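You operate a simulated robot arm through the tools that you are given. There is no shell and no other tool.

Carry out the task below with a simulated robot arm. There is one attempt and no reset: what you move stays moved.

## Task
Try the green wire holder in all three gauge slots and rack it under its size.
Fine: its size is the narrowest slot it drops into; if none takes it, red tray.

Only the result counts: the job must be done as asked and must still hold three seconds after the hand-in. Knocking over, shifting, dropping, spilling or breaking anything else fails it.

## Robot
A 6-joint arm with a two-finger parallel gripper, fixed in place. Base frame: the origin is on the floor under the middle of its stand, x ahead of it, y to its left, z up; the work surface is at about z = 860. Units: mm, rad, N and s.
With the tool pointing down near the work surface it reaches from about 360 to 760 mm from the base axis. Its first joint turns from -1.152 to 1.152 rad. Payload 2.45 kg.
The TCP is the grasp point between the finger pads, 24 mm short of the fingertips. In the tool frame z runs along the fingers and y along their closing line. Largest opening 68 mm; finger width 17, thickness 10; the body of the gripper, 40 by 70 mm, starts 41 mm behind the TCP.
Orientation is that of the tool frame in the base frame, as a unit quaternion [x, y, z, w]. With the fingers straight down and closing along the base's y, the tool's x points along the base's -x, its y along +y and its z along -z.

## Interface
- The arm moves only by the tool servo_tool. Its argument "plan" is a list of rows, each a list of 3 entries, a list of its own where there are three numbers: the shift along the base's x, y, z in m, then the turn, a rotation vector about the base's x, y, z in rad, then the closure, from 0 (fully open) to 1 (shut). In form: [[[x, y, z], [ax, ay, az], jaw], ...]. A call has 1 to 20 rows; each row shifts and turns the commanded pose from where the row before left it. Each row takes 0.2 s and may step no farther than 50 mm and 0.15 rad from the row before; otherwise, or with a gripper value out of range, the whole call is refused. Where a pose cannot be reached the arm comes as near as it can. A force on the tool above 50 N (or 10 N above the force at the start of the call, whichever is more), or a blocked arm, ends the call early, and 0.2 s more pass. The fingers move at their own pace (about 108 mm/s each) and stop on an object; they squeeze with about 39 N. The grip force told is the motor's: it shows also when the fingers shut on nothing. Time passes only in rows, and 0.2 s behind the last, so rows that do not move let the fingers close. It gives the time, the measured TCP pose, the force on the tool (base axes), the opening and the grip force at its end, in the units of the frame above (readings bear some noise), with the torque about the TCP (base axes, N m) and any sound that the robot's microphone picked up.
- Cameras (640 x 400 px; columns grow to the right, rows downward): "scene" is fixed at [173.7, 428.2, 1451.1]; the picture's right is [-0.65, -0.76, 0.00], its down [-0.53, 0.45, -0.72] and it looks along [0.55, -0.47, -0.69] (base axes); focal length 308 px, centre (320, 200). "wrist" rides on the gripper at [84, 11, -75] in the tool frame; the picture's right is [-0.13, 0.99, 0.00], its down [-0.60, -0.08, -0.79] and it looks along [-0.79, -0.10, 0.61] (tool axes); focal length 251 px, centre (320, 200). There is no depth. A picture from a camera that has moved, and an enlarged one, comes with that camera's place and axes in the base frame and with its lens.
- capture(camera): a new picture of that camera. It takes no simulated time.
- close_up(camera, box): a new picture of the part [left, top, right, bottom] of that camera's present view, enlarged. It takes no simulated time.
- close_job(): hands the job in; it is judged then, once.

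Places have to be worked out from the pictures, the camera data and where the tool is seen. Open the gripper and draw the arm clear of the work before you hand the job in, unless the task says otherwise.

The tools are called as a command line: name --argument value ..., lists and objects as JSON in quotes. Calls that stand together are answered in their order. servo_tool: Moves the arm, as the interface text tells. Its arguments: {"type":"object","properties":{"plan":{"type":"array"}},"required":["plan"]} The other tools are called the same way: capture (camera) takes a picture; close_up (camera, box) takes an enlarged picture of a part of a camera's view; close_job () hands the job in.

At the start:

```text
time: 0.0
position: [392.3, 189.8, 1134.5]
orientation: [0.001, 1.0, 0.0, 0.0]
wrist_force: [-0.2, -0.7, 0.0]
wrist_torque: [0.0, -0.01, 0.04]
width: 67.9
grip_force: 0.2
```

scene: 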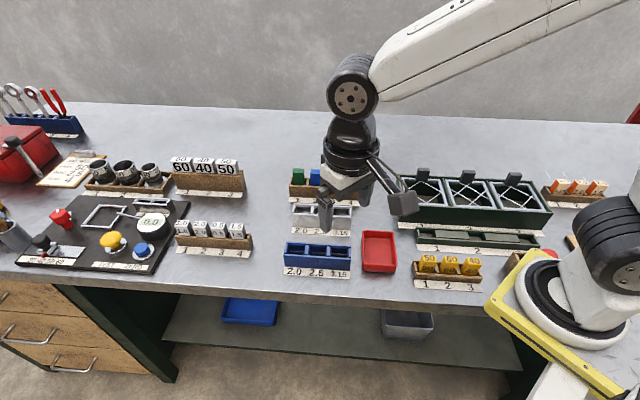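
wrist: 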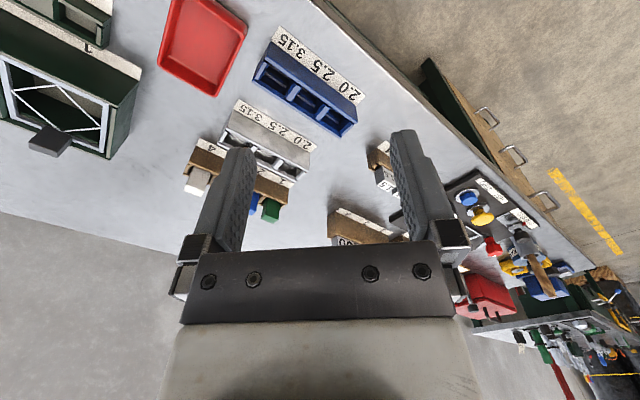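

I start by looking closer at the area around the gauge, the rack and the wire holders.

close_up --camera "scene" --box '[260, 150, 420, 290]'

close_up --camera "wrist" --box '[140, 0, 420, 240]'

close_up --camera "scene" --box '[160, 150, 360, 290]'

```text
2.86 times, centred on (340, 220) of scene
camera zoom: at [173.7, 428.2, 1451.1], right [-0.65, -0.76, 0.0], down [-0.53, 0.45, -0.72], along [0.55, -0.47, -0.69], focal length 882 px, centre (263, 143)
```

zoom: 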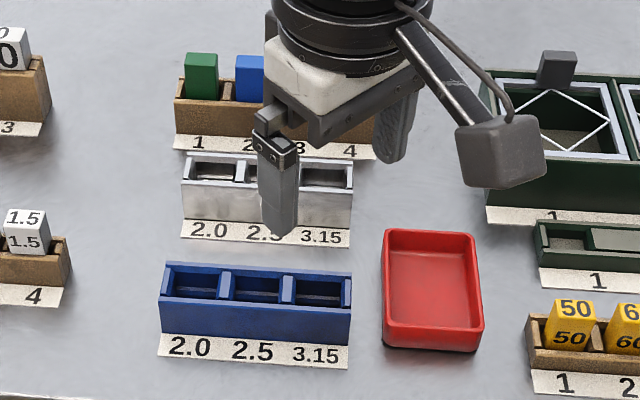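

```text
1.67 times, centred on (280, 120) of wrist
camera zoom: at [308.3, 201.3, 1209.7], right [0.13, 0.99, 0.0], down [0.6, -0.08, 0.79], along [0.79, -0.1, -0.61], focal length 419 px, centre (387, 333)
```

zoom: 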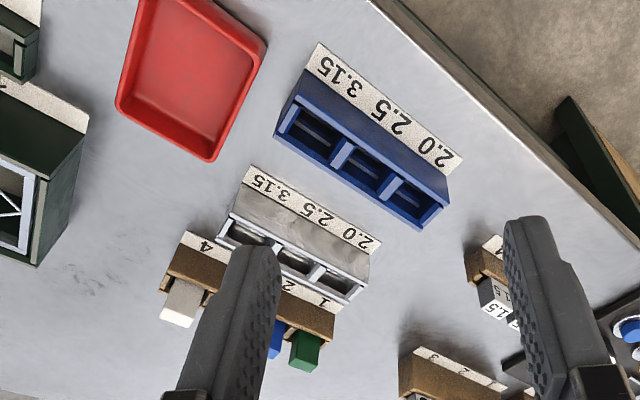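

```text
2.86 times, centred on (260, 220) of scene
camera zoom: at [173.7, 428.2, 1451.1], right [-0.65, -0.76, 0.0], down [-0.53, 0.45, -0.72], along [0.55, -0.47, -0.69], focal length 882 px, centre (491, 143)
```

zoom: 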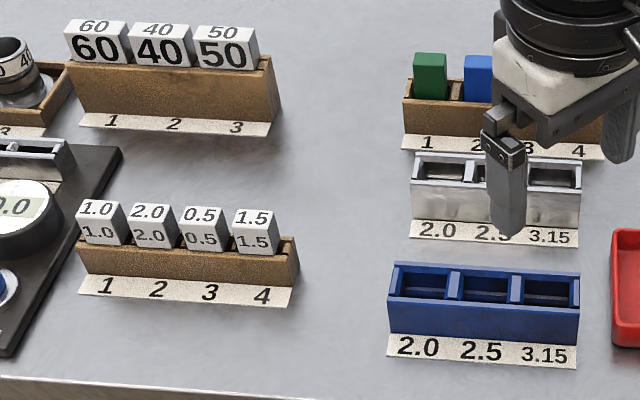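

The grey metal block and the blue block are both marked 2.0 / 2.5 / 3.15, and the green holder stands in place 1 of a wooden stand behind them. I move the hand forward and right at height so the wrist camera sees them from above.

servo_tool --plan '[[[0.025, -0.025, 0], [0, 0, 0], 0], [[0.025, -0.025, 0], [0, 0, 0], 0], [[0.025, -0.025, 0], [0, 0, 0], 0], [[0.025, -0.025, 0], [0, 0, 0], 0], [[0, 0, 0], [0, 0, 0], 0]]'

capture --camera "wrist"

capture --camera "scene"

```text
time: 1.2
position: [492.8, 91.1, 1135.7]
orientation: [-0.001, 1.0, 0.0, 0.0]
wrist_force: [0.0, -0.1, 0.6]
wrist_torque: [0.02, 0.02, 0.01]
width: 68.0
grip_force: 0.1
```

```text
taken
camera wrist: at [408.7, 101.5, 1210.4], right [0.13, 0.99, 0.0], down [0.6, -0.08, 0.79], along [0.79, -0.1, -0.61], focal length 251 px, centre (320, 200)
```

wrist: 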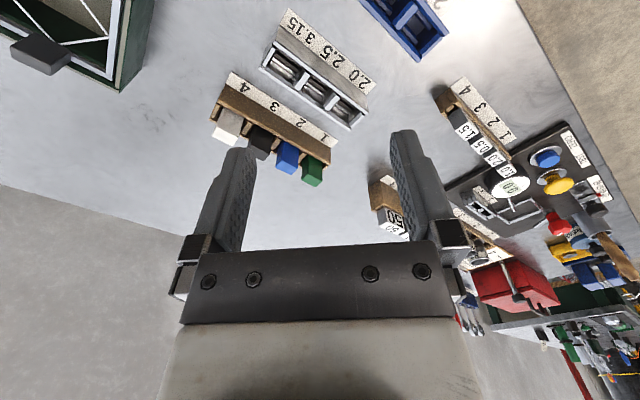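

```text
taken
```

scene: 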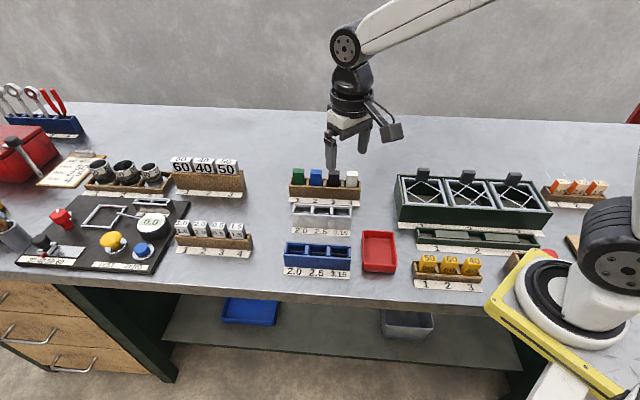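

Both cameras now see the holders, gauge and rack unobstructed. I enlarge these views to measure them.

close_up --camera "wrist" --box '[200, 0, 460, 200]'

close_up --camera "scene" --box '[275, 155, 375, 235]'

close_up --camera "scene" --box '[275, 225, 405, 285]'

```text
2.00 times, centred on (330, 100) of wrist
camera zoom: at [408.7, 101.5, 1210.4], right [0.13, 0.99, 0.0], down [0.6, -0.08, 0.79], along [0.79, -0.1, -0.61], focal length 503 px, centre (300, 400)
```

zoom: 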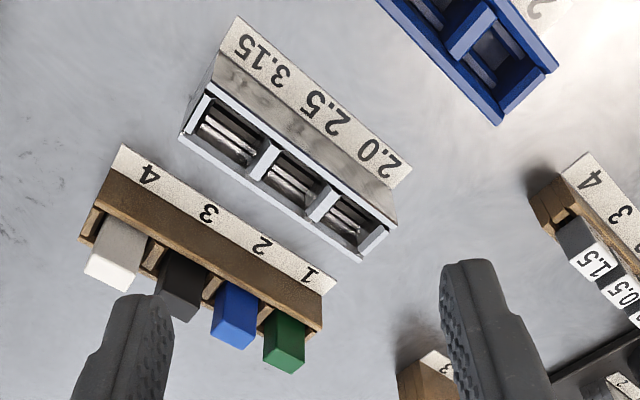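

```text
5.00 times, centred on (325, 195) of scene
camera zoom: at [173.8, 428.2, 1451.1], right [-0.65, -0.76, 0.0], down [-0.53, 0.45, -0.72], along [0.55, -0.47, -0.69], focal length 1542 px, centre (295, 225)
```

zoom: 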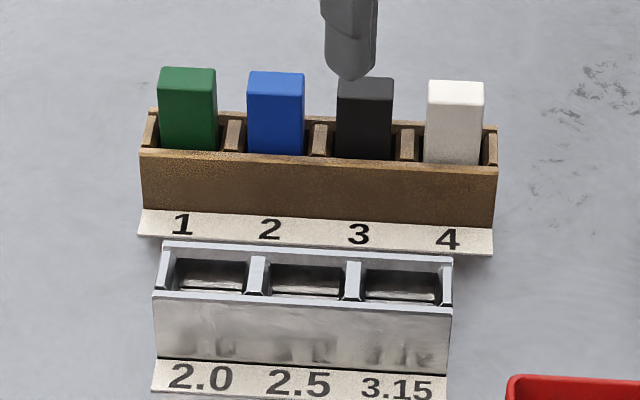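

```text
4.92 times, centred on (340, 255) of scene
camera zoom: at [173.8, 428.2, 1451.1], right [-0.65, -0.76, 0.0], down [-0.53, 0.45, -0.72], along [0.55, -0.47, -0.69], focal length 1519 px, centre (222, -71)
```

zoom: 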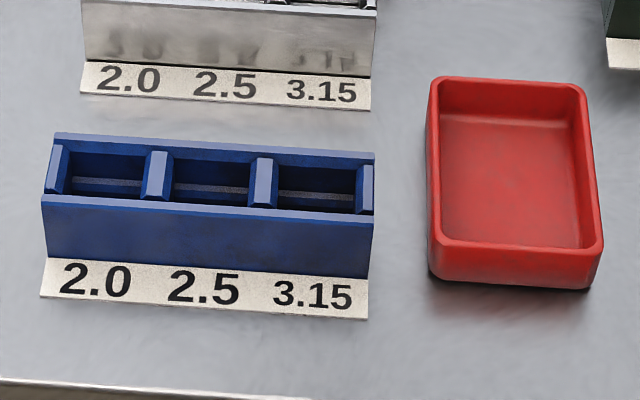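

Triangulating the two views puts the gauge top at about z 905 with its row running at 45°, and the green holder's top at about (703, 51, 940). I enlarge the holder and slots further.

close_up --camera "scene" --box '[285, 160, 325, 185]'

close_up --camera "wrist" --box '[280, 130, 344, 194]'

close_up --camera "wrist" --box '[255, 5, 405, 135]'

close_up --camera "scene" --box '[290, 195, 355, 240]'

```text
16.00 times, centred on (305, 172) of scene
camera zoom: at [173.8, 428.2, 1451.1], right [-0.65, -0.76, 0.0], down [-0.53, 0.45, -0.72], along [0.55, -0.47, -0.69], focal length 4936 px, centre (560, 640)
```

zoom: 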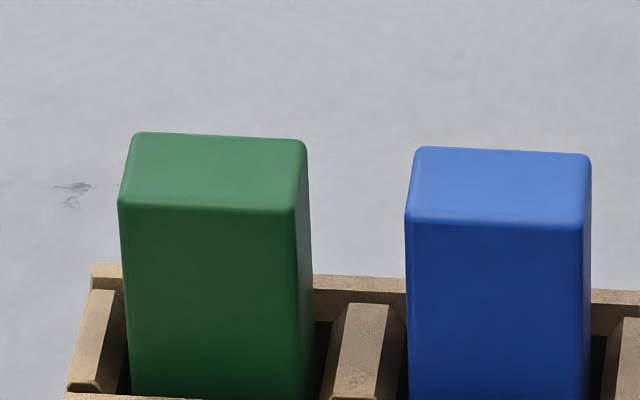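

```text
6.25 times, centred on (312, 162) of wrist
camera zoom: at [408.7, 101.5, 1210.4], right [0.13, 0.99, 0.0], down [0.6, -0.08, 0.79], along [0.79, -0.1, -0.61], focal length 1572 px, centre (370, 438)
```

zoom: 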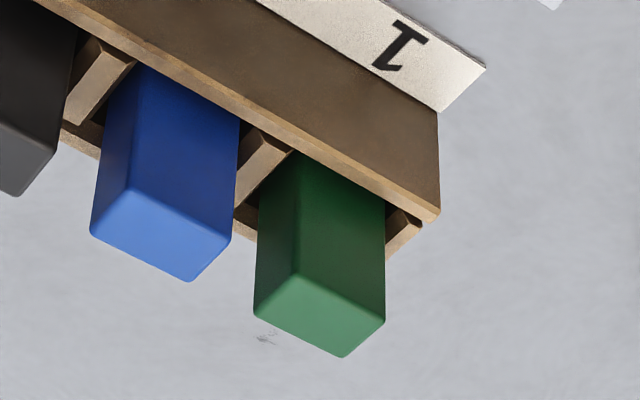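

```text
3.08 times, centred on (330, 70) of wrist
camera zoom: at [408.7, 101.5, 1210.4], right [0.13, 0.99, 0.0], down [0.6, -0.08, 0.79], along [0.79, -0.1, -0.61], focal length 774 px, centre (289, 600)
```

zoom: 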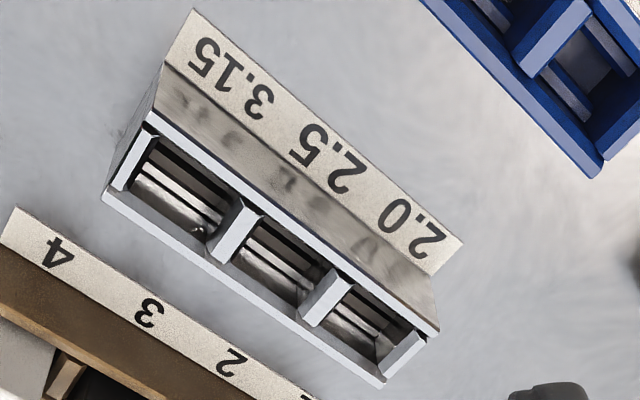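

```text
8.89 times, centred on (322, 218) of scene
camera zoom: at [173.8, 428.2, 1451.1], right [-0.65, -0.76, 0.0], down [-0.53, 0.45, -0.72], along [0.55, -0.47, -0.69], focal length 2742 px, centre (298, 44)
```

zoom: 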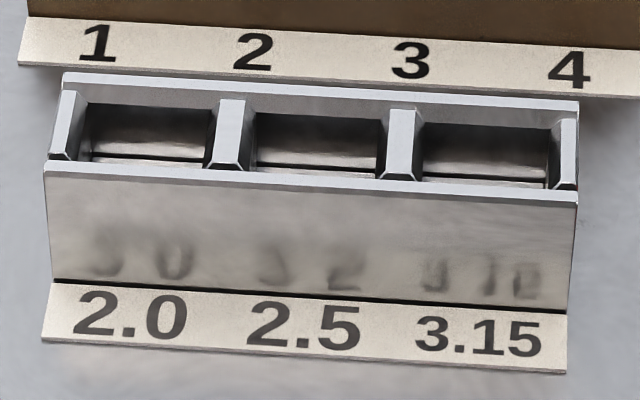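

The green holder is about 29 x 19 mm, centred near (705.5, 49.5) with its top at z 940, and its stand's top is near z 903. I turn the hand 45° so it closes across the row, and move above it at z 1020.

servo_tool --plan '[[[0.03547, -0.00682, -0.01923], [0, 0, 0.1309], 0], [[0.03547, -0.00682, -0.01923], [0, 0, 0.1309], 0], [[0.03547, -0.00682, -0.01923], [0, 0, 0.1309], 0], [[0.03547, -0.00682, -0.01923], [0, 0, 0.1309], 0], [[0.03547, -0.00682, -0.01923], [0, 0, 0.1309], 0], [[0.03547, -0.00682, -0.01923], [0, 0, 0.1309], 0], [[0, 0, 0], [0, 0, 0], 0]]'

capture --camera "wrist"

close_up --camera "scene" --box '[250, 100, 410, 240]'

```text
time: 2.8
position: [704.9, 46.8, 1019.3]
orientation: [-0.383, 0.924, 0.0, 0.001]
wrist_force: [0.1, -0.1, 0.8]
wrist_torque: [-0.01, 0.02, 0.0]
width: 68.2
grip_force: 0.1
```

```text
taken
camera wrist: at [637.5, -4.2, 1093.6], right [-0.61, 0.79, 0.0], down [0.48, 0.37, 0.79], along [0.63, 0.48, -0.61], focal length 251 px, centre (320, 200)
```

wrist: 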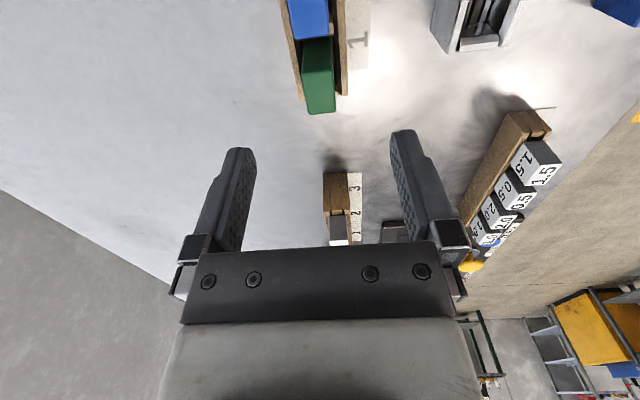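

```text
2.86 times, centred on (330, 170) of scene
camera zoom: at [173.8, 428.2, 1451.1], right [-0.65, -0.76, 0.0], down [-0.53, 0.45, -0.72], along [0.55, -0.47, -0.69], focal length 882 px, centre (291, 286)
```

zoom: 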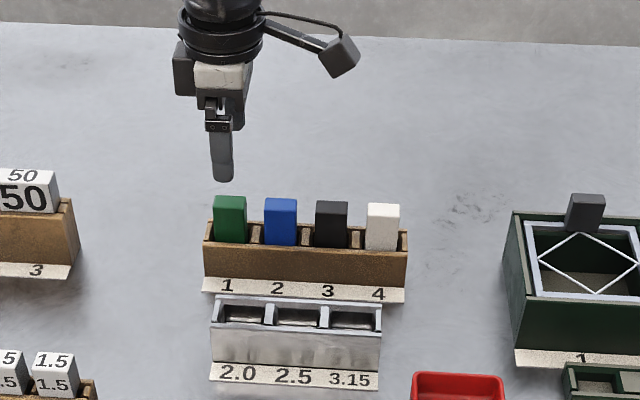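

The tool reads (704.8, 47, 1019) at exactly 45°. I enlarge the wrist view to check the holder's position and angle relative to the hand.

close_up --camera "wrist" --box '[260, 0, 390, 120]'

```text
3.33 times, centred on (325, 60) of wrist
camera zoom: at [637.5, -4.2, 1093.6], right [-0.61, 0.79, 0.0], down [0.48, 0.37, 0.79], along [0.63, 0.48, -0.61], focal length 838 px, centre (303, 667)
```

zoom: 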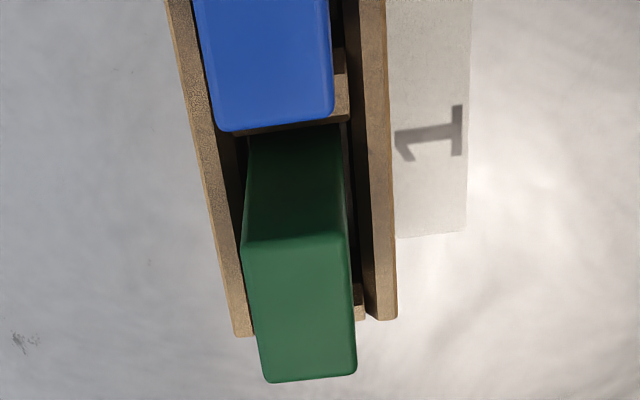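

The holder centre checks out at (705.8, 49.3), aligned at 45°. I descend to z 939 (fingertips about 12 mm above the stand) with a 1–2 mm correction, keeping the jaw open.

servo_tool --plan '[[[0.001, 0.002, -0.02], [0, 0, 0], 0], [[0, 0, -0.02], [0, 0, 0], 0], [[0, 0, -0.02], [0, 0, 0], 0], [[0, 0, -0.0195], [0, 0, 0], 0], [[0, 0, 0], [0, 0, 0], 0]]'

capture --camera "wrist"

close_up --camera "scene" --box '[270, 130, 370, 210]'

```text
time: 4.0
position: [706.2, 52.2, 940.1]
orientation: [-0.383, 0.924, 0.0, -0.001]
wrist_force: [0.1, -0.3, -0.8]
wrist_torque: [0.02, -0.01, -0.01]
width: 68.0
grip_force: 0.0
```

```text
taken
camera wrist: at [639.3, 0.5, 1014.2], right [-0.61, 0.79, 0.0], down [0.48, 0.37, 0.79], along [0.63, 0.48, -0.61], focal length 251 px, centre (320, 200)
```

wrist: 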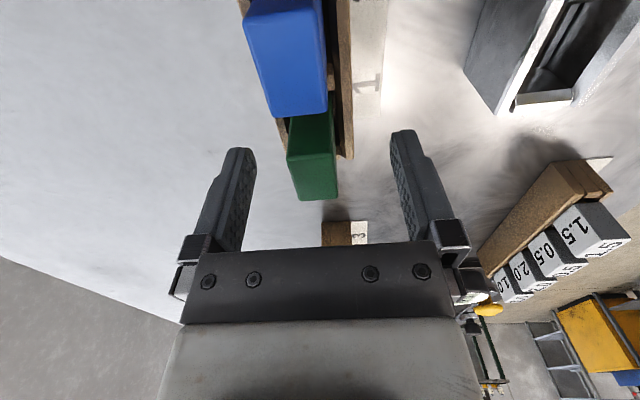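

```text
5.00 times, centred on (320, 170) of scene
camera zoom: at [173.7, 428.2, 1451.1], right [-0.65, -0.76, 0.0], down [-0.53, 0.45, -0.72], along [0.55, -0.47, -0.69], focal length 1542 px, centre (320, 350)
```

zoom: 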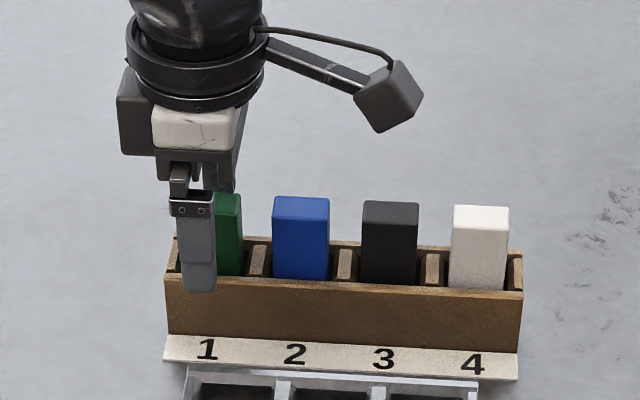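

The tool drifted about 2–3 mm in y relative to my intent, so I zoom to see the holder relative to the fingers before closing.

close_up --camera "wrist" --box '[220, 80, 420, 220]'

servo_tool --plan '[[[0, 0, 0], [0, 0, 0], 0]]'

close_up --camera "wrist" --box '[270, 130, 360, 215]'

```text
2.86 times, centred on (320, 150) of wrist
camera zoom: at [639.3, 0.5, 1014.2], right [-0.61, 0.79, 0.0], down [0.48, 0.37, 0.79], along [0.63, 0.48, -0.61], focal length 718 px, centre (320, 343)
```

zoom: 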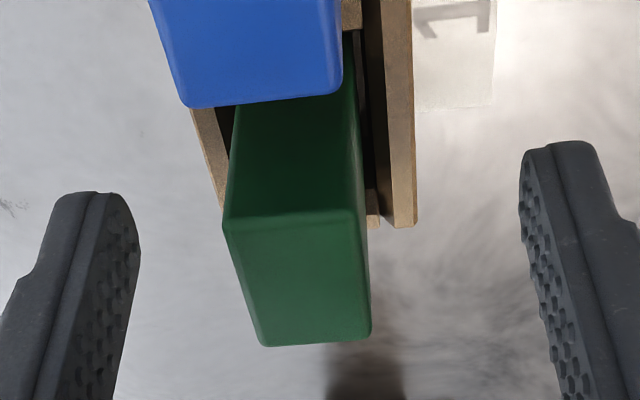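

```text
time: 4.4
position: [705.5, 52.3, 940.4]
orientation: [-0.383, 0.924, -0.001, 0.0]
wrist_force: [-0.1, -0.2, -0.3]
wrist_torque: [0.01, 0.01, 0.01]
width: 68.0
grip_force: 0.1
```

```text
4.71 times, centred on (315, 172) of wrist
camera zoom: at [639.3, 0.4, 1014.5], right [-0.61, 0.79, 0.0], down [0.48, 0.37, 0.79], along [0.63, 0.48, -0.61], focal length 1183 px, centre (344, 329)
```

zoom: 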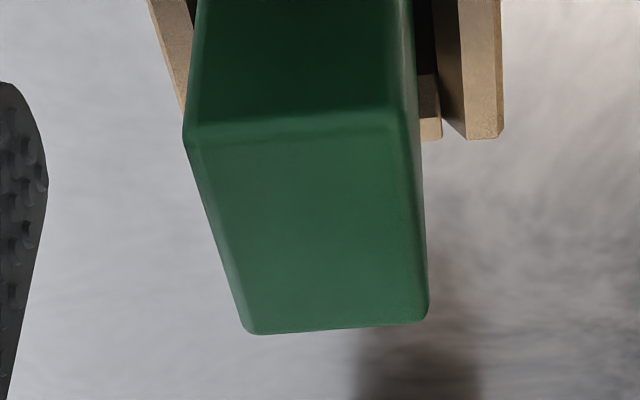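

Re-measured, the holder centre is (706.3, 48.9), and the tool is at (706.5, 52). I shift −3 mm in y to centre the jaws, and check.

servo_tool --plan '[[[-0.0002, -0.003, -0.0005], [0, 0, 0], 0], [[0, 0, 0], [0, 0, 0], 0]]'

close_up --camera "wrist" --box '[220, 80, 420, 220]'

```text
time: 5.0
position: [705.5, 48.9, 939.3]
orientation: [-0.383, 0.924, 0.001, 0.0]
wrist_force: [0.0, -0.8, -0.2]
wrist_torque: [0.03, 0.0, 0.03]
width: 68.0
grip_force: 0.0
```

```text
2.86 times, centred on (320, 150) of wrist
camera zoom: at [639.0, -2.3, 1014.4], right [-0.61, 0.79, 0.0], down [0.48, 0.37, 0.79], along [0.63, 0.48, -0.61], focal length 718 px, centre (320, 343)
```

zoom: 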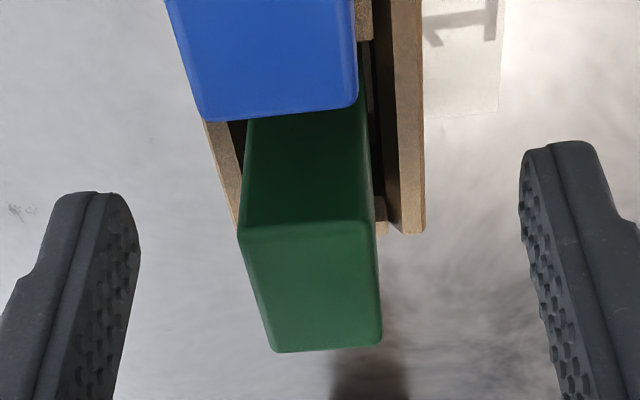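

The tool is now centred at (706.2, 49.3, 939.4). I close the jaws on the holder.

servo_tool --plan '[[[0, 0, 0], [0, 0, 0], 1], [[0, 0, 0], [0, 0, 0], 1], [[0, 0, 0], [0, 0, 0], 1]]'

capture --camera "wrist"

```text
time: 5.8
position: [707.1, 50.3, 939.4]
orientation: [-0.383, 0.924, 0.0, 0.0]
wrist_force: [-0.3, -0.9, 0.5]
wrist_torque: [-0.01, -0.02, -0.01]
width: 19.4
grip_force: 36.6
```

```text
taken
camera wrist: at [639.0, -2.3, 1014.5], right [-0.61, 0.79, 0.0], down [0.48, 0.37, 0.79], along [0.63, 0.48, -0.61], focal length 251 px, centre (320, 200)
```

wrist: 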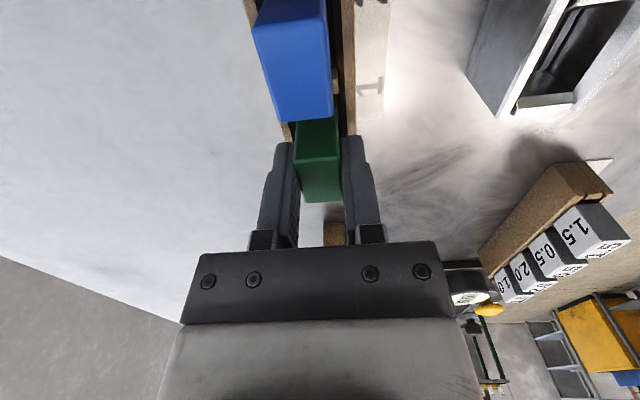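

The jaws hold the holder at 19.4 mm with 37 N and almost no side force. I lift it straight up about 90 mm.

servo_tool --plan '[[[0, 0, 0.01], [0, 0, 0], 1], [[0, 0, 0.015], [0, 0, 0], 1], [[0, 0, 0.015], [0, 0, 0], 1], [[0, 0, 0.02], [0, 0, 0], 1], [[0, 0, 0.02], [0, 0, 0], 1], [[0, 0, 0.02], [0, 0, 0], 1], [[0, 0, 0], [0, 0, 0], 1]]'

capture --camera "wrist"

close_up --camera "scene" --box '[270, 100, 370, 190]'

```text
time: 7.4
position: [705.6, 48.1, 1041.6]
orientation: [-0.383, 0.924, 0.0, 0.0]
wrist_force: [-0.4, -0.3, -0.2]
wrist_torque: [0.01, 0.01, -0.01]
width: 19.0
grip_force: 37.2
```

```text
taken
camera wrist: at [638.4, -3.7, 1115.5], right [-0.61, 0.79, 0.0], down [0.48, 0.37, 0.79], along [0.63, 0.48, -0.61], focal length 251 px, centre (320, 200)
```

wrist: 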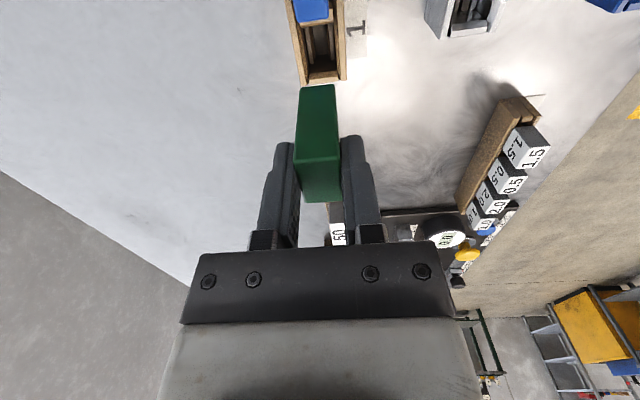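

```text
4.44 times, centred on (320, 145) of scene
camera zoom: at [173.8, 428.2, 1451.0], right [-0.65, -0.76, 0.0], down [-0.53, 0.45, -0.72], along [0.55, -0.47, -0.69], focal length 1371 px, centre (320, 444)
```

zoom: 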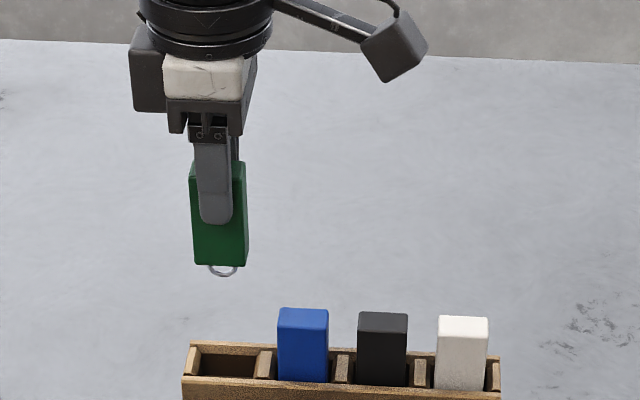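

The holder carries a wire loop beneath it, lying in the plane of the row. I zoom in on the wire to estimate its gauge and how far it sticks out.

close_up --camera "scene" --box '[288, 130, 316, 166]'

close_up --camera "scene" --box '[298, 156, 310, 164]'

close_up --camera "wrist" --box '[280, 60, 360, 130]'

```text
11.11 times, centred on (302, 148) of scene
camera zoom: at [173.8, 428.2, 1451.0], right [-0.65, -0.76, 0.0], down [-0.53, 0.45, -0.72], along [0.55, -0.47, -0.69], focal length 3428 px, centre (520, 778)
```

zoom: 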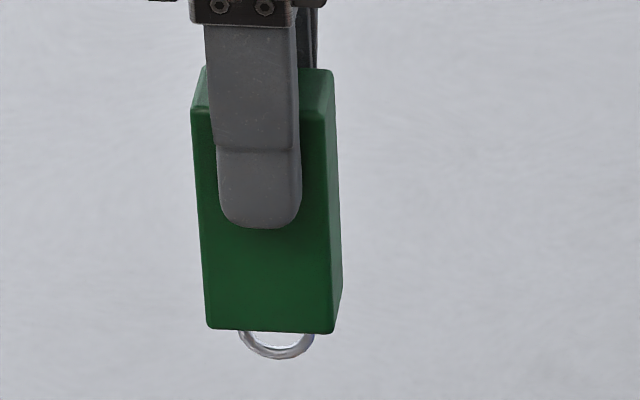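

```text
16.00 times, centred on (304, 160) of scene
camera zoom: at [173.8, 428.2, 1451.0], right [-0.65, -0.76, 0.0], down [-0.53, 0.45, -0.72], along [0.55, -0.47, -0.69], focal length 4936 px, centre (576, 840)
```

zoom: 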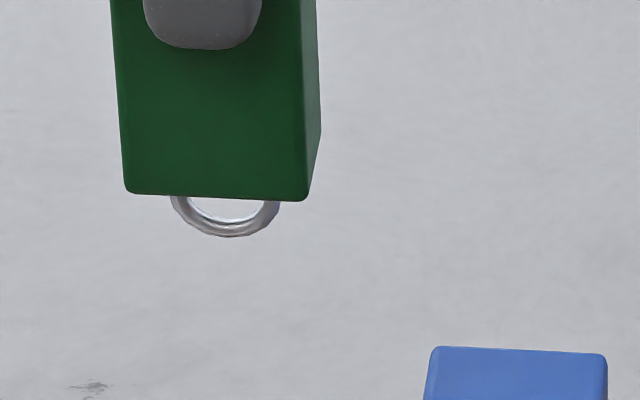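

```text
5.71 times, centred on (320, 95) of wrist
camera zoom: at [638.4, -3.7, 1115.5], right [-0.61, 0.79, 0.0], down [0.48, 0.37, 0.79], along [0.63, 0.48, -0.61], focal length 1437 px, centre (320, 800)
```

zoom: 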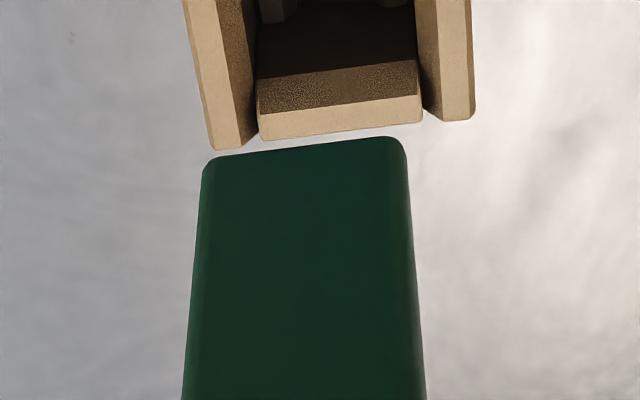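

The holder is about 58 mm tall with the loop protruding ~15 mm more, so a slot that takes it will let it sit about 15 mm lower. Gauge pockets have a 47.4 mm pitch, with 3.15 near (544, 42.5), 2.5 near (578, 76) and 2.0 near (611, 109.5); I carry the holder above the 3.15 pocket.

servo_tool --plan '[[[-0.0323, -0.0012, 0.004], [0, 0, 0], 1], [[-0.0323, -0.0012, 0], [0, 0, 0], 1], [[-0.0323, -0.0012, 0], [0, 0, 0], 1], [[-0.0323, -0.0012, 0], [0, 0, 0], 1], [[-0.0323, -0.0012, 0], [0, 0, 0], 1], [[0, 0, 0], [0, 0, 0], 1], [[0, 0, 0], [0, 0, 0], 1]]'

capture --camera "wrist"

close_up --camera "wrist" --box '[270, 0, 400, 100]'

close_up --camera "scene" --box '[280, 130, 380, 240]'

```text
time: 9.0
position: [543.4, 43.5, 1044.8]
orientation: [-0.383, 0.924, 0.001, 0.0]
wrist_force: [0.2, 0.2, -0.7]
wrist_torque: [0.01, -0.01, -0.01]
width: 19.2
grip_force: 36.9
```

```text
taken
camera wrist: at [476.1, -9.1, 1119.3], right [-0.61, 0.79, 0.0], down [0.48, 0.37, 0.79], along [0.63, 0.48, -0.61], focal length 251 px, centre (320, 200)
```

wrist: 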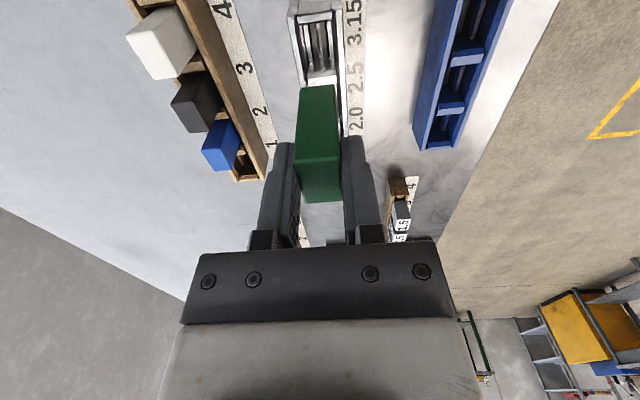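

```text
4.00 times, centred on (335, 50) of wrist
camera zoom: at [476.1, -9.1, 1119.3], right [-0.61, 0.79, 0.0], down [0.48, 0.37, 0.79], along [0.63, 0.48, -0.61], focal length 1006 px, centre (260, 800)
```

zoom: 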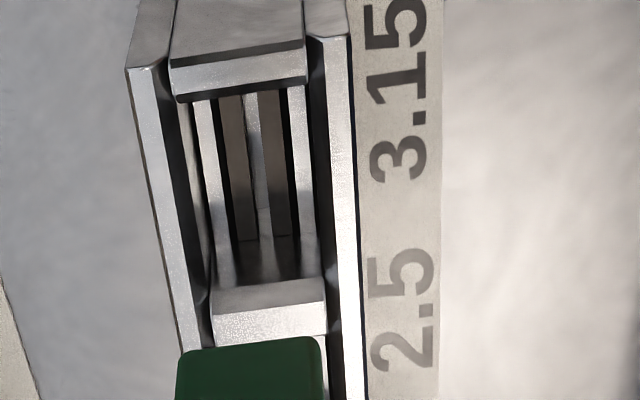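

```text
3.64 times, centred on (330, 185) of scene
camera zoom: at [173.7, 428.2, 1451.0], right [-0.65, -0.76, 0.0], down [-0.53, 0.45, -0.72], along [0.55, -0.47, -0.69], focal length 1122 px, centre (284, 254)
```

zoom: 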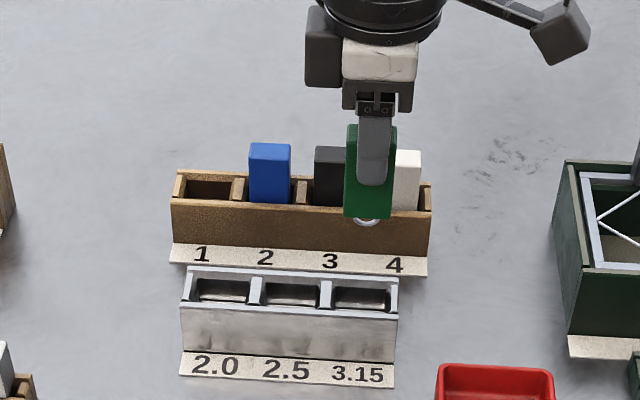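

The wrist view shows the 3.15 pocket with its slot between two inner bars directly ahead of the holder. I enlarge it further to measure its centre relative to the tool.

close_up --camera "wrist" --box '[294, 0, 366, 45]'

close_up --camera "wrist" --box '[294, 45, 366, 90]'

close_up --camera "scene" --box '[325, 195, 360, 220]'

```text
8.89 times, centred on (330, 22) of wrist
camera zoom: at [476.1, -9.1, 1119.3], right [-0.61, 0.79, 0.0], down [0.48, 0.37, 0.79], along [0.63, 0.48, -0.61], focal length 2235 px, centre (231, 1778)
```

zoom: 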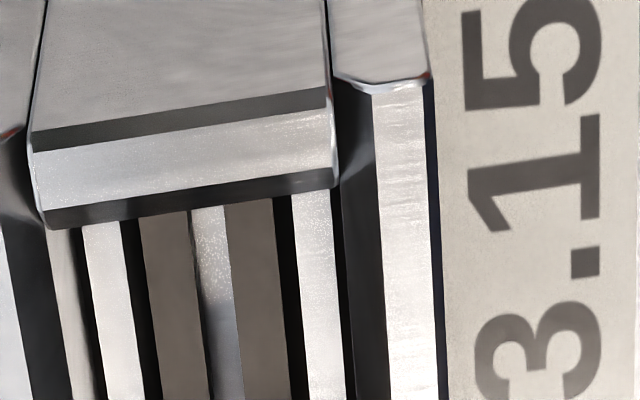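

```text
8.89 times, centred on (330, 68) of wrist
camera zoom: at [476.1, -9.1, 1119.3], right [-0.61, 0.79, 0.0], down [0.48, 0.37, 0.79], along [0.63, 0.48, -0.61], focal length 2235 px, centre (231, 1378)
```

zoom: 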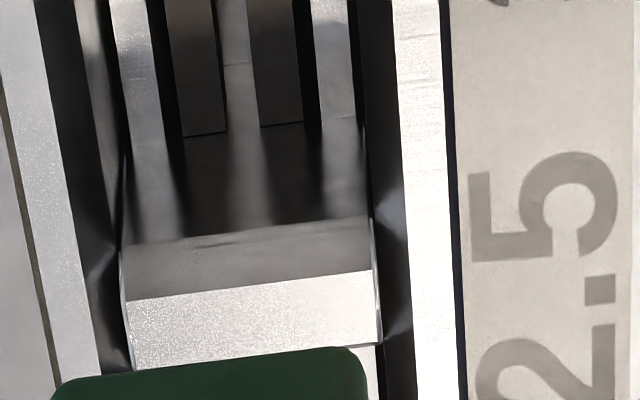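

```text
16.00 times, centred on (342, 208) of scene
camera zoom: at [173.7, 428.2, 1451.0], right [-0.65, -0.76, 0.0], down [-0.53, 0.45, -0.72], along [0.55, -0.47, -0.69], focal length 4936 px, centre (-40, 80)
```

zoom: 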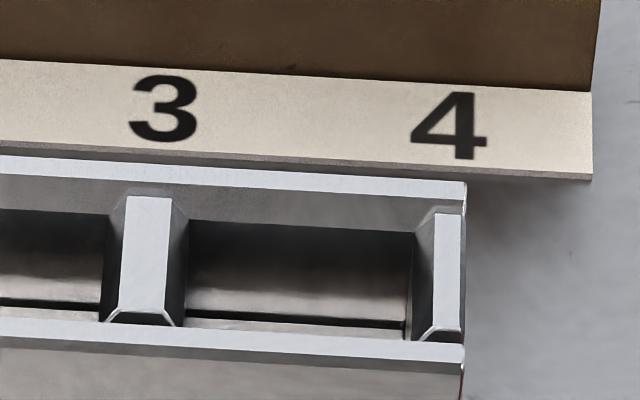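

The pocket appears a few mm wider than the holder, so aligning the wire with the slot matters. I zoom in further on the slot itself to understand the floor's profile.

close_up --camera "wrist" --box '[300, 20, 340, 48]'

close_up --camera "wrist" --box '[300, 44, 340, 72]'

```text
14.29 times, centred on (320, 34) of wrist
camera zoom: at [476.1, -9.1, 1119.3], right [-0.61, 0.79, 0.0], down [0.48, 0.37, 0.79], along [0.63, 0.48, -0.61], focal length 3592 px, centre (320, 2571)
```

zoom: 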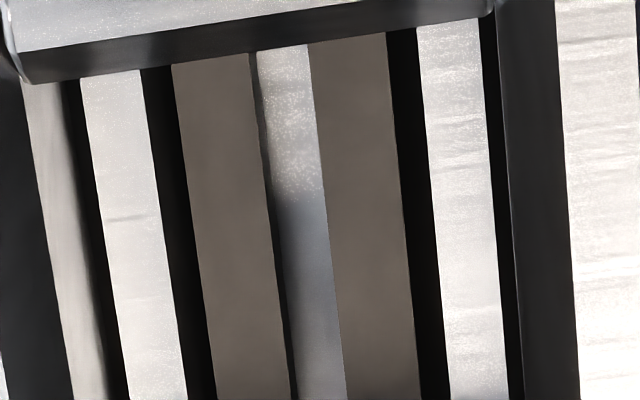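

```text
14.29 times, centred on (320, 58) of wrist
camera zoom: at [476.1, -9.1, 1119.3], right [-0.61, 0.79, 0.0], down [0.48, 0.37, 0.79], along [0.63, 0.48, -0.61], focal length 3592 px, centre (320, 2229)
```

zoom: 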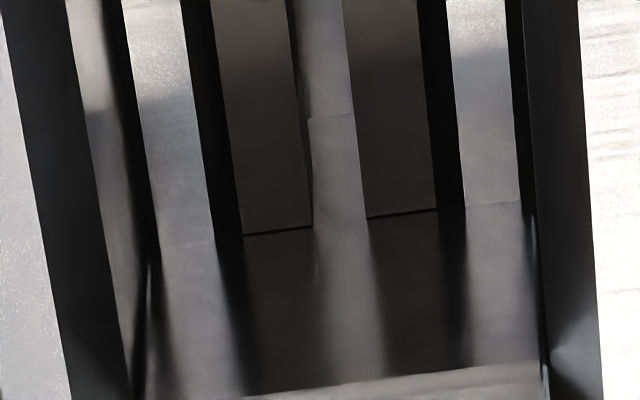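

From this view the slot centre is ~1.0 mm toward +e2 (away from the operator side) and the pocket centre ~2.3 mm along the row from the tool. I apply this shift (+2.4, +0.9 mm) and descend part way to z≈1000, then re-measure.

servo_tool --plan '[[[0.0024, 0.0009, -0.015], [0, 0, 0], 1], [[0, 0, -0.015], [0, 0, 0], 1], [[0, 0, -0.014], [0, 0, 0], 1], [[0, 0, 0], [0, 0, 0], 1], [[0, 0, 0], [0, 0, 0], 1]]'

close_up --camera "wrist" --box '[280, 0, 370, 60]'

close_up --camera "scene" --box '[310, 165, 370, 225]'

```text
time: 10.2
position: [547.4, 42.5, 999.7]
orientation: [-0.382, 0.924, 0.0, 0.001]
wrist_force: [-0.1, 0.5, 0.4]
wrist_torque: [-0.02, 0.01, 0.0]
width: 19.1
grip_force: 36.6
```

```text
6.67 times, centred on (325, 30) of wrist
camera zoom: at [480.0, -8.4, 1075.0], right [-0.61, 0.79, 0.0], down [0.48, 0.37, 0.79], along [0.63, 0.48, -0.61], focal length 1676 px, centre (287, 1333)
```

zoom: 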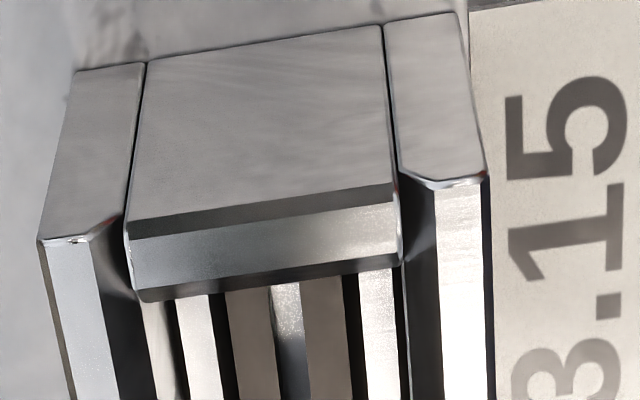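

```text
6.67 times, centred on (340, 195) of scene
camera zoom: at [173.8, 428.2, 1451.0], right [-0.65, -0.76, 0.0], down [-0.53, 0.45, -0.72], along [0.55, -0.47, -0.69], focal length 2057 px, centre (187, 233)
```

zoom: 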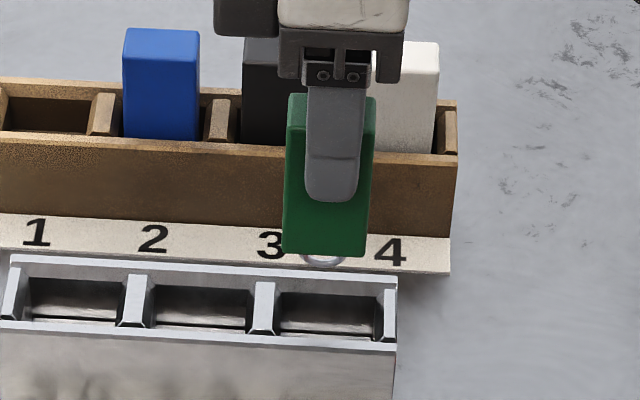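

The arm actually moved (3.9, 0.7) mm, so I re-measure the slot relative to the tool with a tighter zoom.

close_up --camera "wrist" --box '[300, 36, 340, 64]'

close_up --camera "wrist" --box '[280, 40, 370, 100]'

```text
14.29 times, centred on (320, 50) of wrist
camera zoom: at [480.0, -8.4, 1075.0], right [-0.61, 0.79, 0.0], down [0.48, 0.37, 0.79], along [0.63, 0.48, -0.61], focal length 3592 px, centre (320, 2343)
```

zoom: 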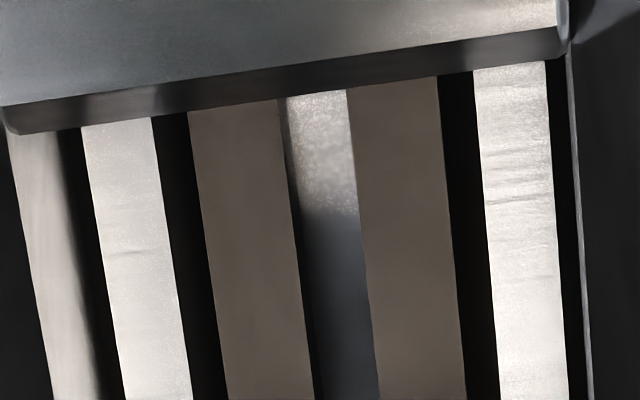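

```text
6.67 times, centred on (325, 70) of wrist
camera zoom: at [480.0, -8.4, 1075.0], right [-0.61, 0.79, 0.0], down [0.48, 0.37, 0.79], along [0.63, 0.48, -0.61], focal length 1676 px, centre (287, 1067)
```

zoom: 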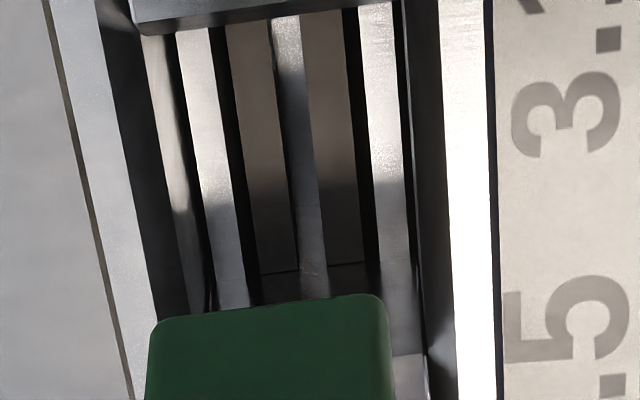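

The slot now lies 1.2 mm to the front of the tool centre, so I correct (−1.4, +0.3 mm) and lower to about z 968, where only the loop is inside the pocket.

servo_tool --plan '[[[-0.0014, 0.0003, 0], [0, 0, 0], 1], [[0, 0, -0.012], [0, 0, 0], 1], [[0, 0, -0.012], [0, 0, 0], 1], [[0, 0, -0.008], [0, 0, 0], 1], [[0, 0, 0], [0, 0, 0], 1], [[0, 0, 0], [0, 0, 0], 1]]'

close_up --camera "wrist" --box '[290, 40, 350, 100]'

close_up --camera "scene" --box '[315, 175, 365, 220]'

```text
time: 11.6
position: [544.4, 44.3, 967.3]
orientation: [-0.383, 0.924, 0.0, 0.0]
wrist_force: [0.2, 0.0, -1.3]
wrist_torque: [-0.02, 0.0, -0.01]
width: 18.9
grip_force: 36.8
```

```text
6.67 times, centred on (320, 70) of wrist
camera zoom: at [478.1, -7.8, 1042.2], right [-0.61, 0.79, 0.0], down [0.48, 0.37, 0.79], along [0.63, 0.48, -0.61], focal length 1676 px, centre (320, 1067)
```

zoom: 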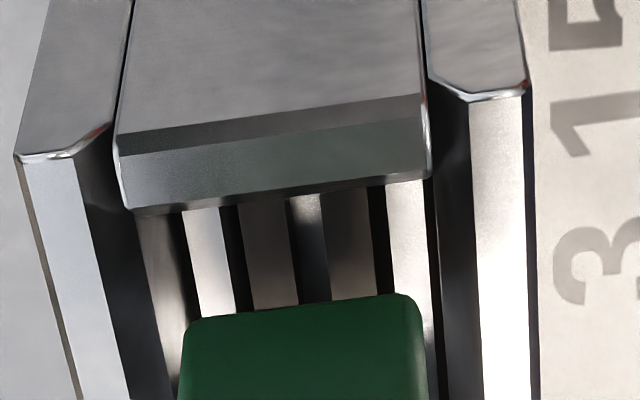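

```text
8.89 times, centred on (340, 198) of scene
camera zoom: at [173.8, 428.2, 1451.0], right [-0.65, -0.76, 0.0], down [-0.53, 0.45, -0.72], along [0.55, -0.47, -0.69], focal length 2742 px, centre (142, 222)
```

zoom: 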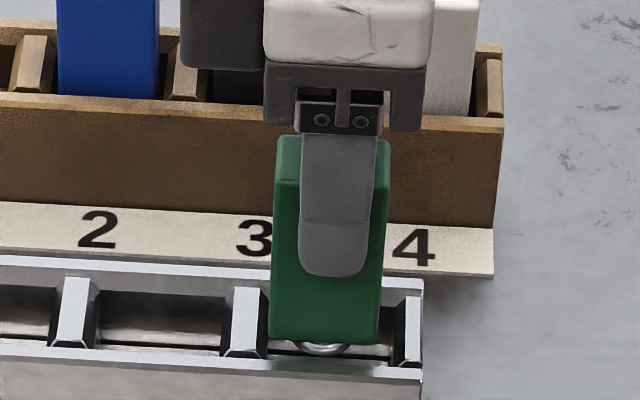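

The loop is inside the pocket; by triangulation the slot is ~0.6 mm further back and the pocket centre ~0.8 mm toward the near end. I apply this small shift and verify before going lower.

servo_tool --plan '[[[-0.0002, -0.001, 0], [0, 0, 0], 1], [[0, 0, 0], [0, 0, 0], 1], [[0, 0, 0], [0, 0, 0], 1]]'

close_up --camera "wrist" --box '[300, 60, 340, 88]'

close_up --camera "scene" --box '[325, 190, 360, 215]'

```text
time: 12.4
position: [544.9, 42.1, 967.0]
orientation: [-0.383, 0.924, 0.0, -0.001]
wrist_force: [-0.2, 0.3, -1.8]
wrist_torque: [0.05, 0.02, 0.03]
width: 19.3
grip_force: 37.4
```

```text
14.29 times, centred on (320, 74) of wrist
camera zoom: at [478.3, -9.3, 1042.3], right [-0.61, 0.79, 0.0], down [0.48, 0.37, 0.79], along [0.63, 0.48, -0.61], focal length 3592 px, centre (320, 2000)
```

zoom: 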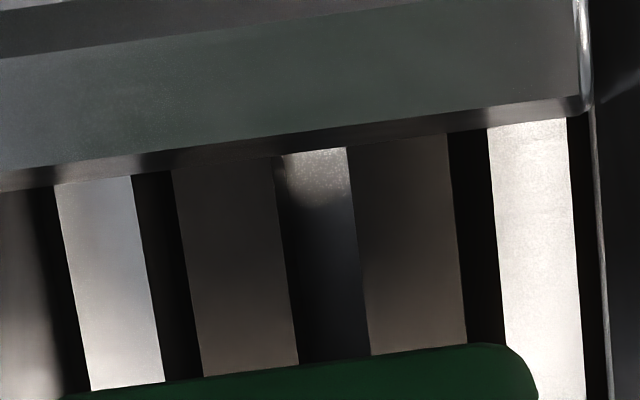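

```text
16.00 times, centred on (342, 202) of scene
camera zoom: at [173.8, 428.2, 1451.0], right [-0.65, -0.76, 0.0], down [-0.53, 0.45, -0.72], along [0.55, -0.47, -0.69], focal length 4936 px, centre (-40, 160)
```

zoom: 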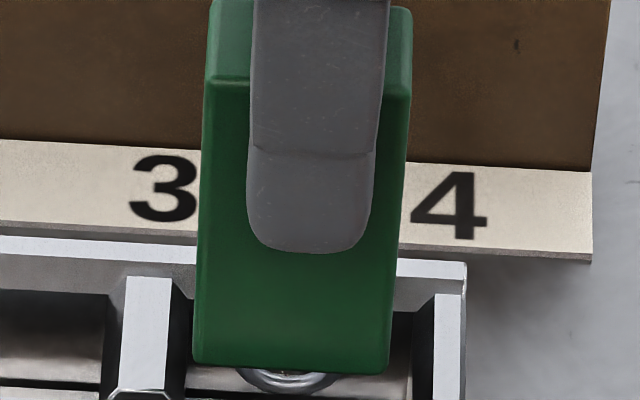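

Slot is now 0.6 mm in front of the tool centre (slot at e2≈355.2, tool 355.8). I nudge back by (−0.4, +0.4) mm and verify.

servo_tool --plan '[[[-0.0004, 0.0004, 0], [0, 0, 0], 1], [[0, 0, 0], [0, 0, 0], 1]]'

close_up --camera "wrist" --box '[300, 60, 340, 88]'

```text
time: 13.0
position: [544.1, 43.6, 966.8]
orientation: [-0.383, 0.924, 0.0, 0.0]
wrist_force: [0.0, 0.5, -0.4]
wrist_torque: [0.0, -0.02, 0.04]
width: 19.2
grip_force: 36.9
```

```text
14.29 times, centred on (320, 74) of wrist
camera zoom: at [477.5, -8.6, 1042.3], right [-0.61, 0.79, 0.0], down [0.48, 0.37, 0.79], along [0.63, 0.48, -0.61], focal length 3592 px, centre (320, 2000)
```

zoom: 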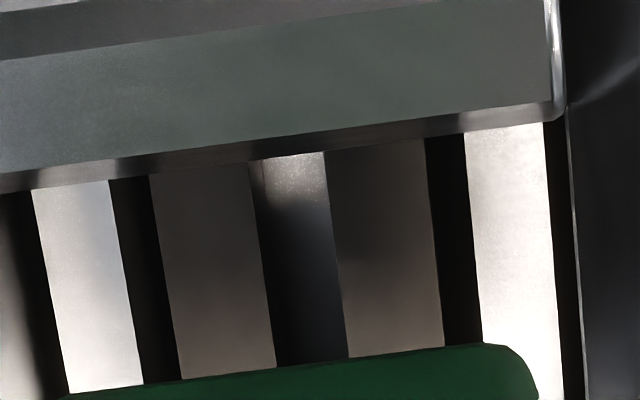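

Now the slot is 0.5 mm behind the tool centre; small commands seem to move the hand about twice as far as commanded. I nudge by half that and verify.

servo_tool --plan '[[[0.0002, -0.0002, 0], [0, 0, 0], 1], [[0, 0, 0], [0, 0, 0], 1]]'

close_up --camera "wrist" --box '[300, 60, 340, 88]'

```text
time: 13.6
position: [544.1, 43.0, 967.4]
orientation: [-0.383, 0.924, -0.001, 0.0]
wrist_force: [-0.2, -0.2, -1.8]
wrist_torque: [0.01, 0.0, 0.01]
width: 19.1
grip_force: 36.8
```

```text
14.29 times, centred on (320, 74) of wrist
camera zoom: at [477.6, -8.7, 1042.5], right [-0.61, 0.79, 0.0], down [0.48, 0.37, 0.79], along [0.63, 0.48, -0.61], focal length 3592 px, centre (320, 2000)
```

zoom: 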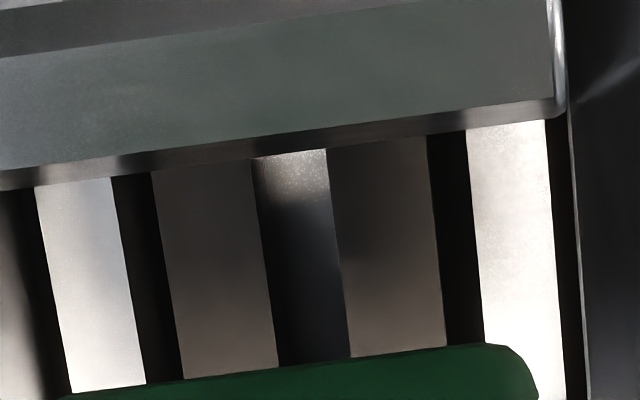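

Still ~0.35 mm short. I nudge again while lowering to z≈959, just above where the loop should meet the pocket floor.

servo_tool --plan '[[[0.00025, -0.00025, -0.002], [0, 0, 0], 1], [[0, 0, -0.002], [0, 0, 0], 1], [[0, 0, -0.002], [0, 0, 0], 1], [[0, 0, -0.0015], [0, 0, 0], 1], [[0, 0, 0], [0, 0, 0], 1]]'

close_up --camera "wrist" --box '[300, 60, 340, 88]'

close_up --camera "scene" --box '[325, 195, 360, 220]'

```text
time: 14.8
position: [544.2, 43.1, 959.8]
orientation: [-0.382, 0.924, 0.001, 0.0]
wrist_force: [-0.3, -0.3, -0.3]
wrist_torque: [0.0, 0.0, 0.0]
width: 19.1
grip_force: 36.6
```

```text
14.29 times, centred on (320, 74) of wrist
camera zoom: at [477.7, -8.5, 1034.8], right [-0.61, 0.79, 0.0], down [0.48, 0.37, 0.79], along [0.63, 0.48, -0.61], focal length 3592 px, centre (320, 2000)
```

zoom: 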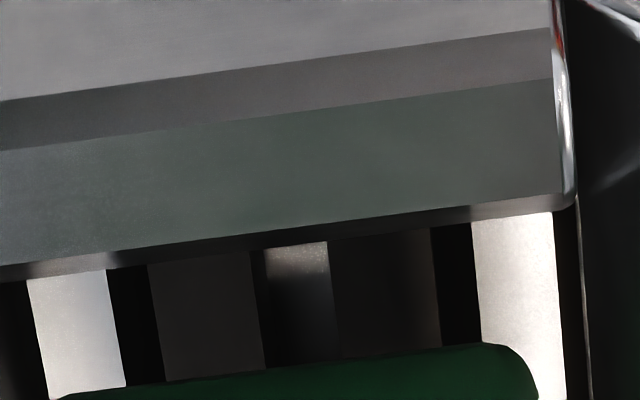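

```text
16.00 times, centred on (342, 208) of scene
camera zoom: at [173.8, 428.2, 1451.0], right [-0.65, -0.76, 0.0], down [-0.53, 0.45, -0.72], along [0.55, -0.47, -0.69], focal length 4936 px, centre (-40, 80)
```

zoom: 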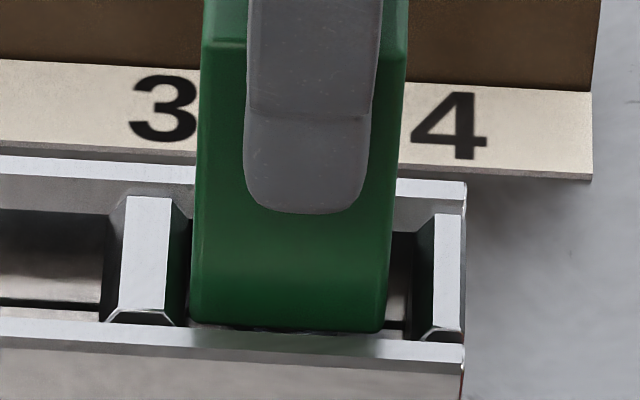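

The holder is entering the pocket, slightly toward the divider side and ~0.4 mm forward of the slot. I shift (−0.35, −1.0) mm to centre it both ways and recheck.

servo_tool --plan '[[[-0.00035, -0.001, 0], [0, 0, 0], 1], [[0, 0, 0], [0, 0, 0], 1]]'

close_up --camera "wrist" --box '[300, 60, 340, 88]'

```text
time: 15.4
position: [544.0, 42.1, 961.4]
orientation: [-0.382, 0.924, -0.001, 0.001]
wrist_force: [1.3, -0.1, -0.1]
wrist_torque: [0.03, 0.0, -0.03]
width: 19.1
grip_force: 37.6
```

```text
14.29 times, centred on (320, 74) of wrist
camera zoom: at [477.5, -10.0, 1035.5], right [-0.61, 0.79, 0.0], down [0.48, 0.37, 0.79], along [0.63, 0.48, -0.61], focal length 3592 px, centre (320, 2000)
```

zoom: 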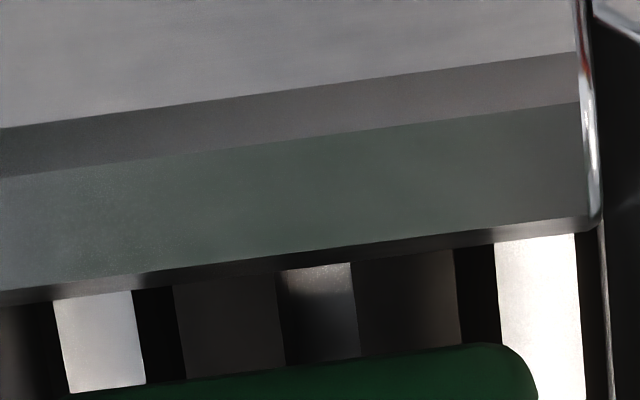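

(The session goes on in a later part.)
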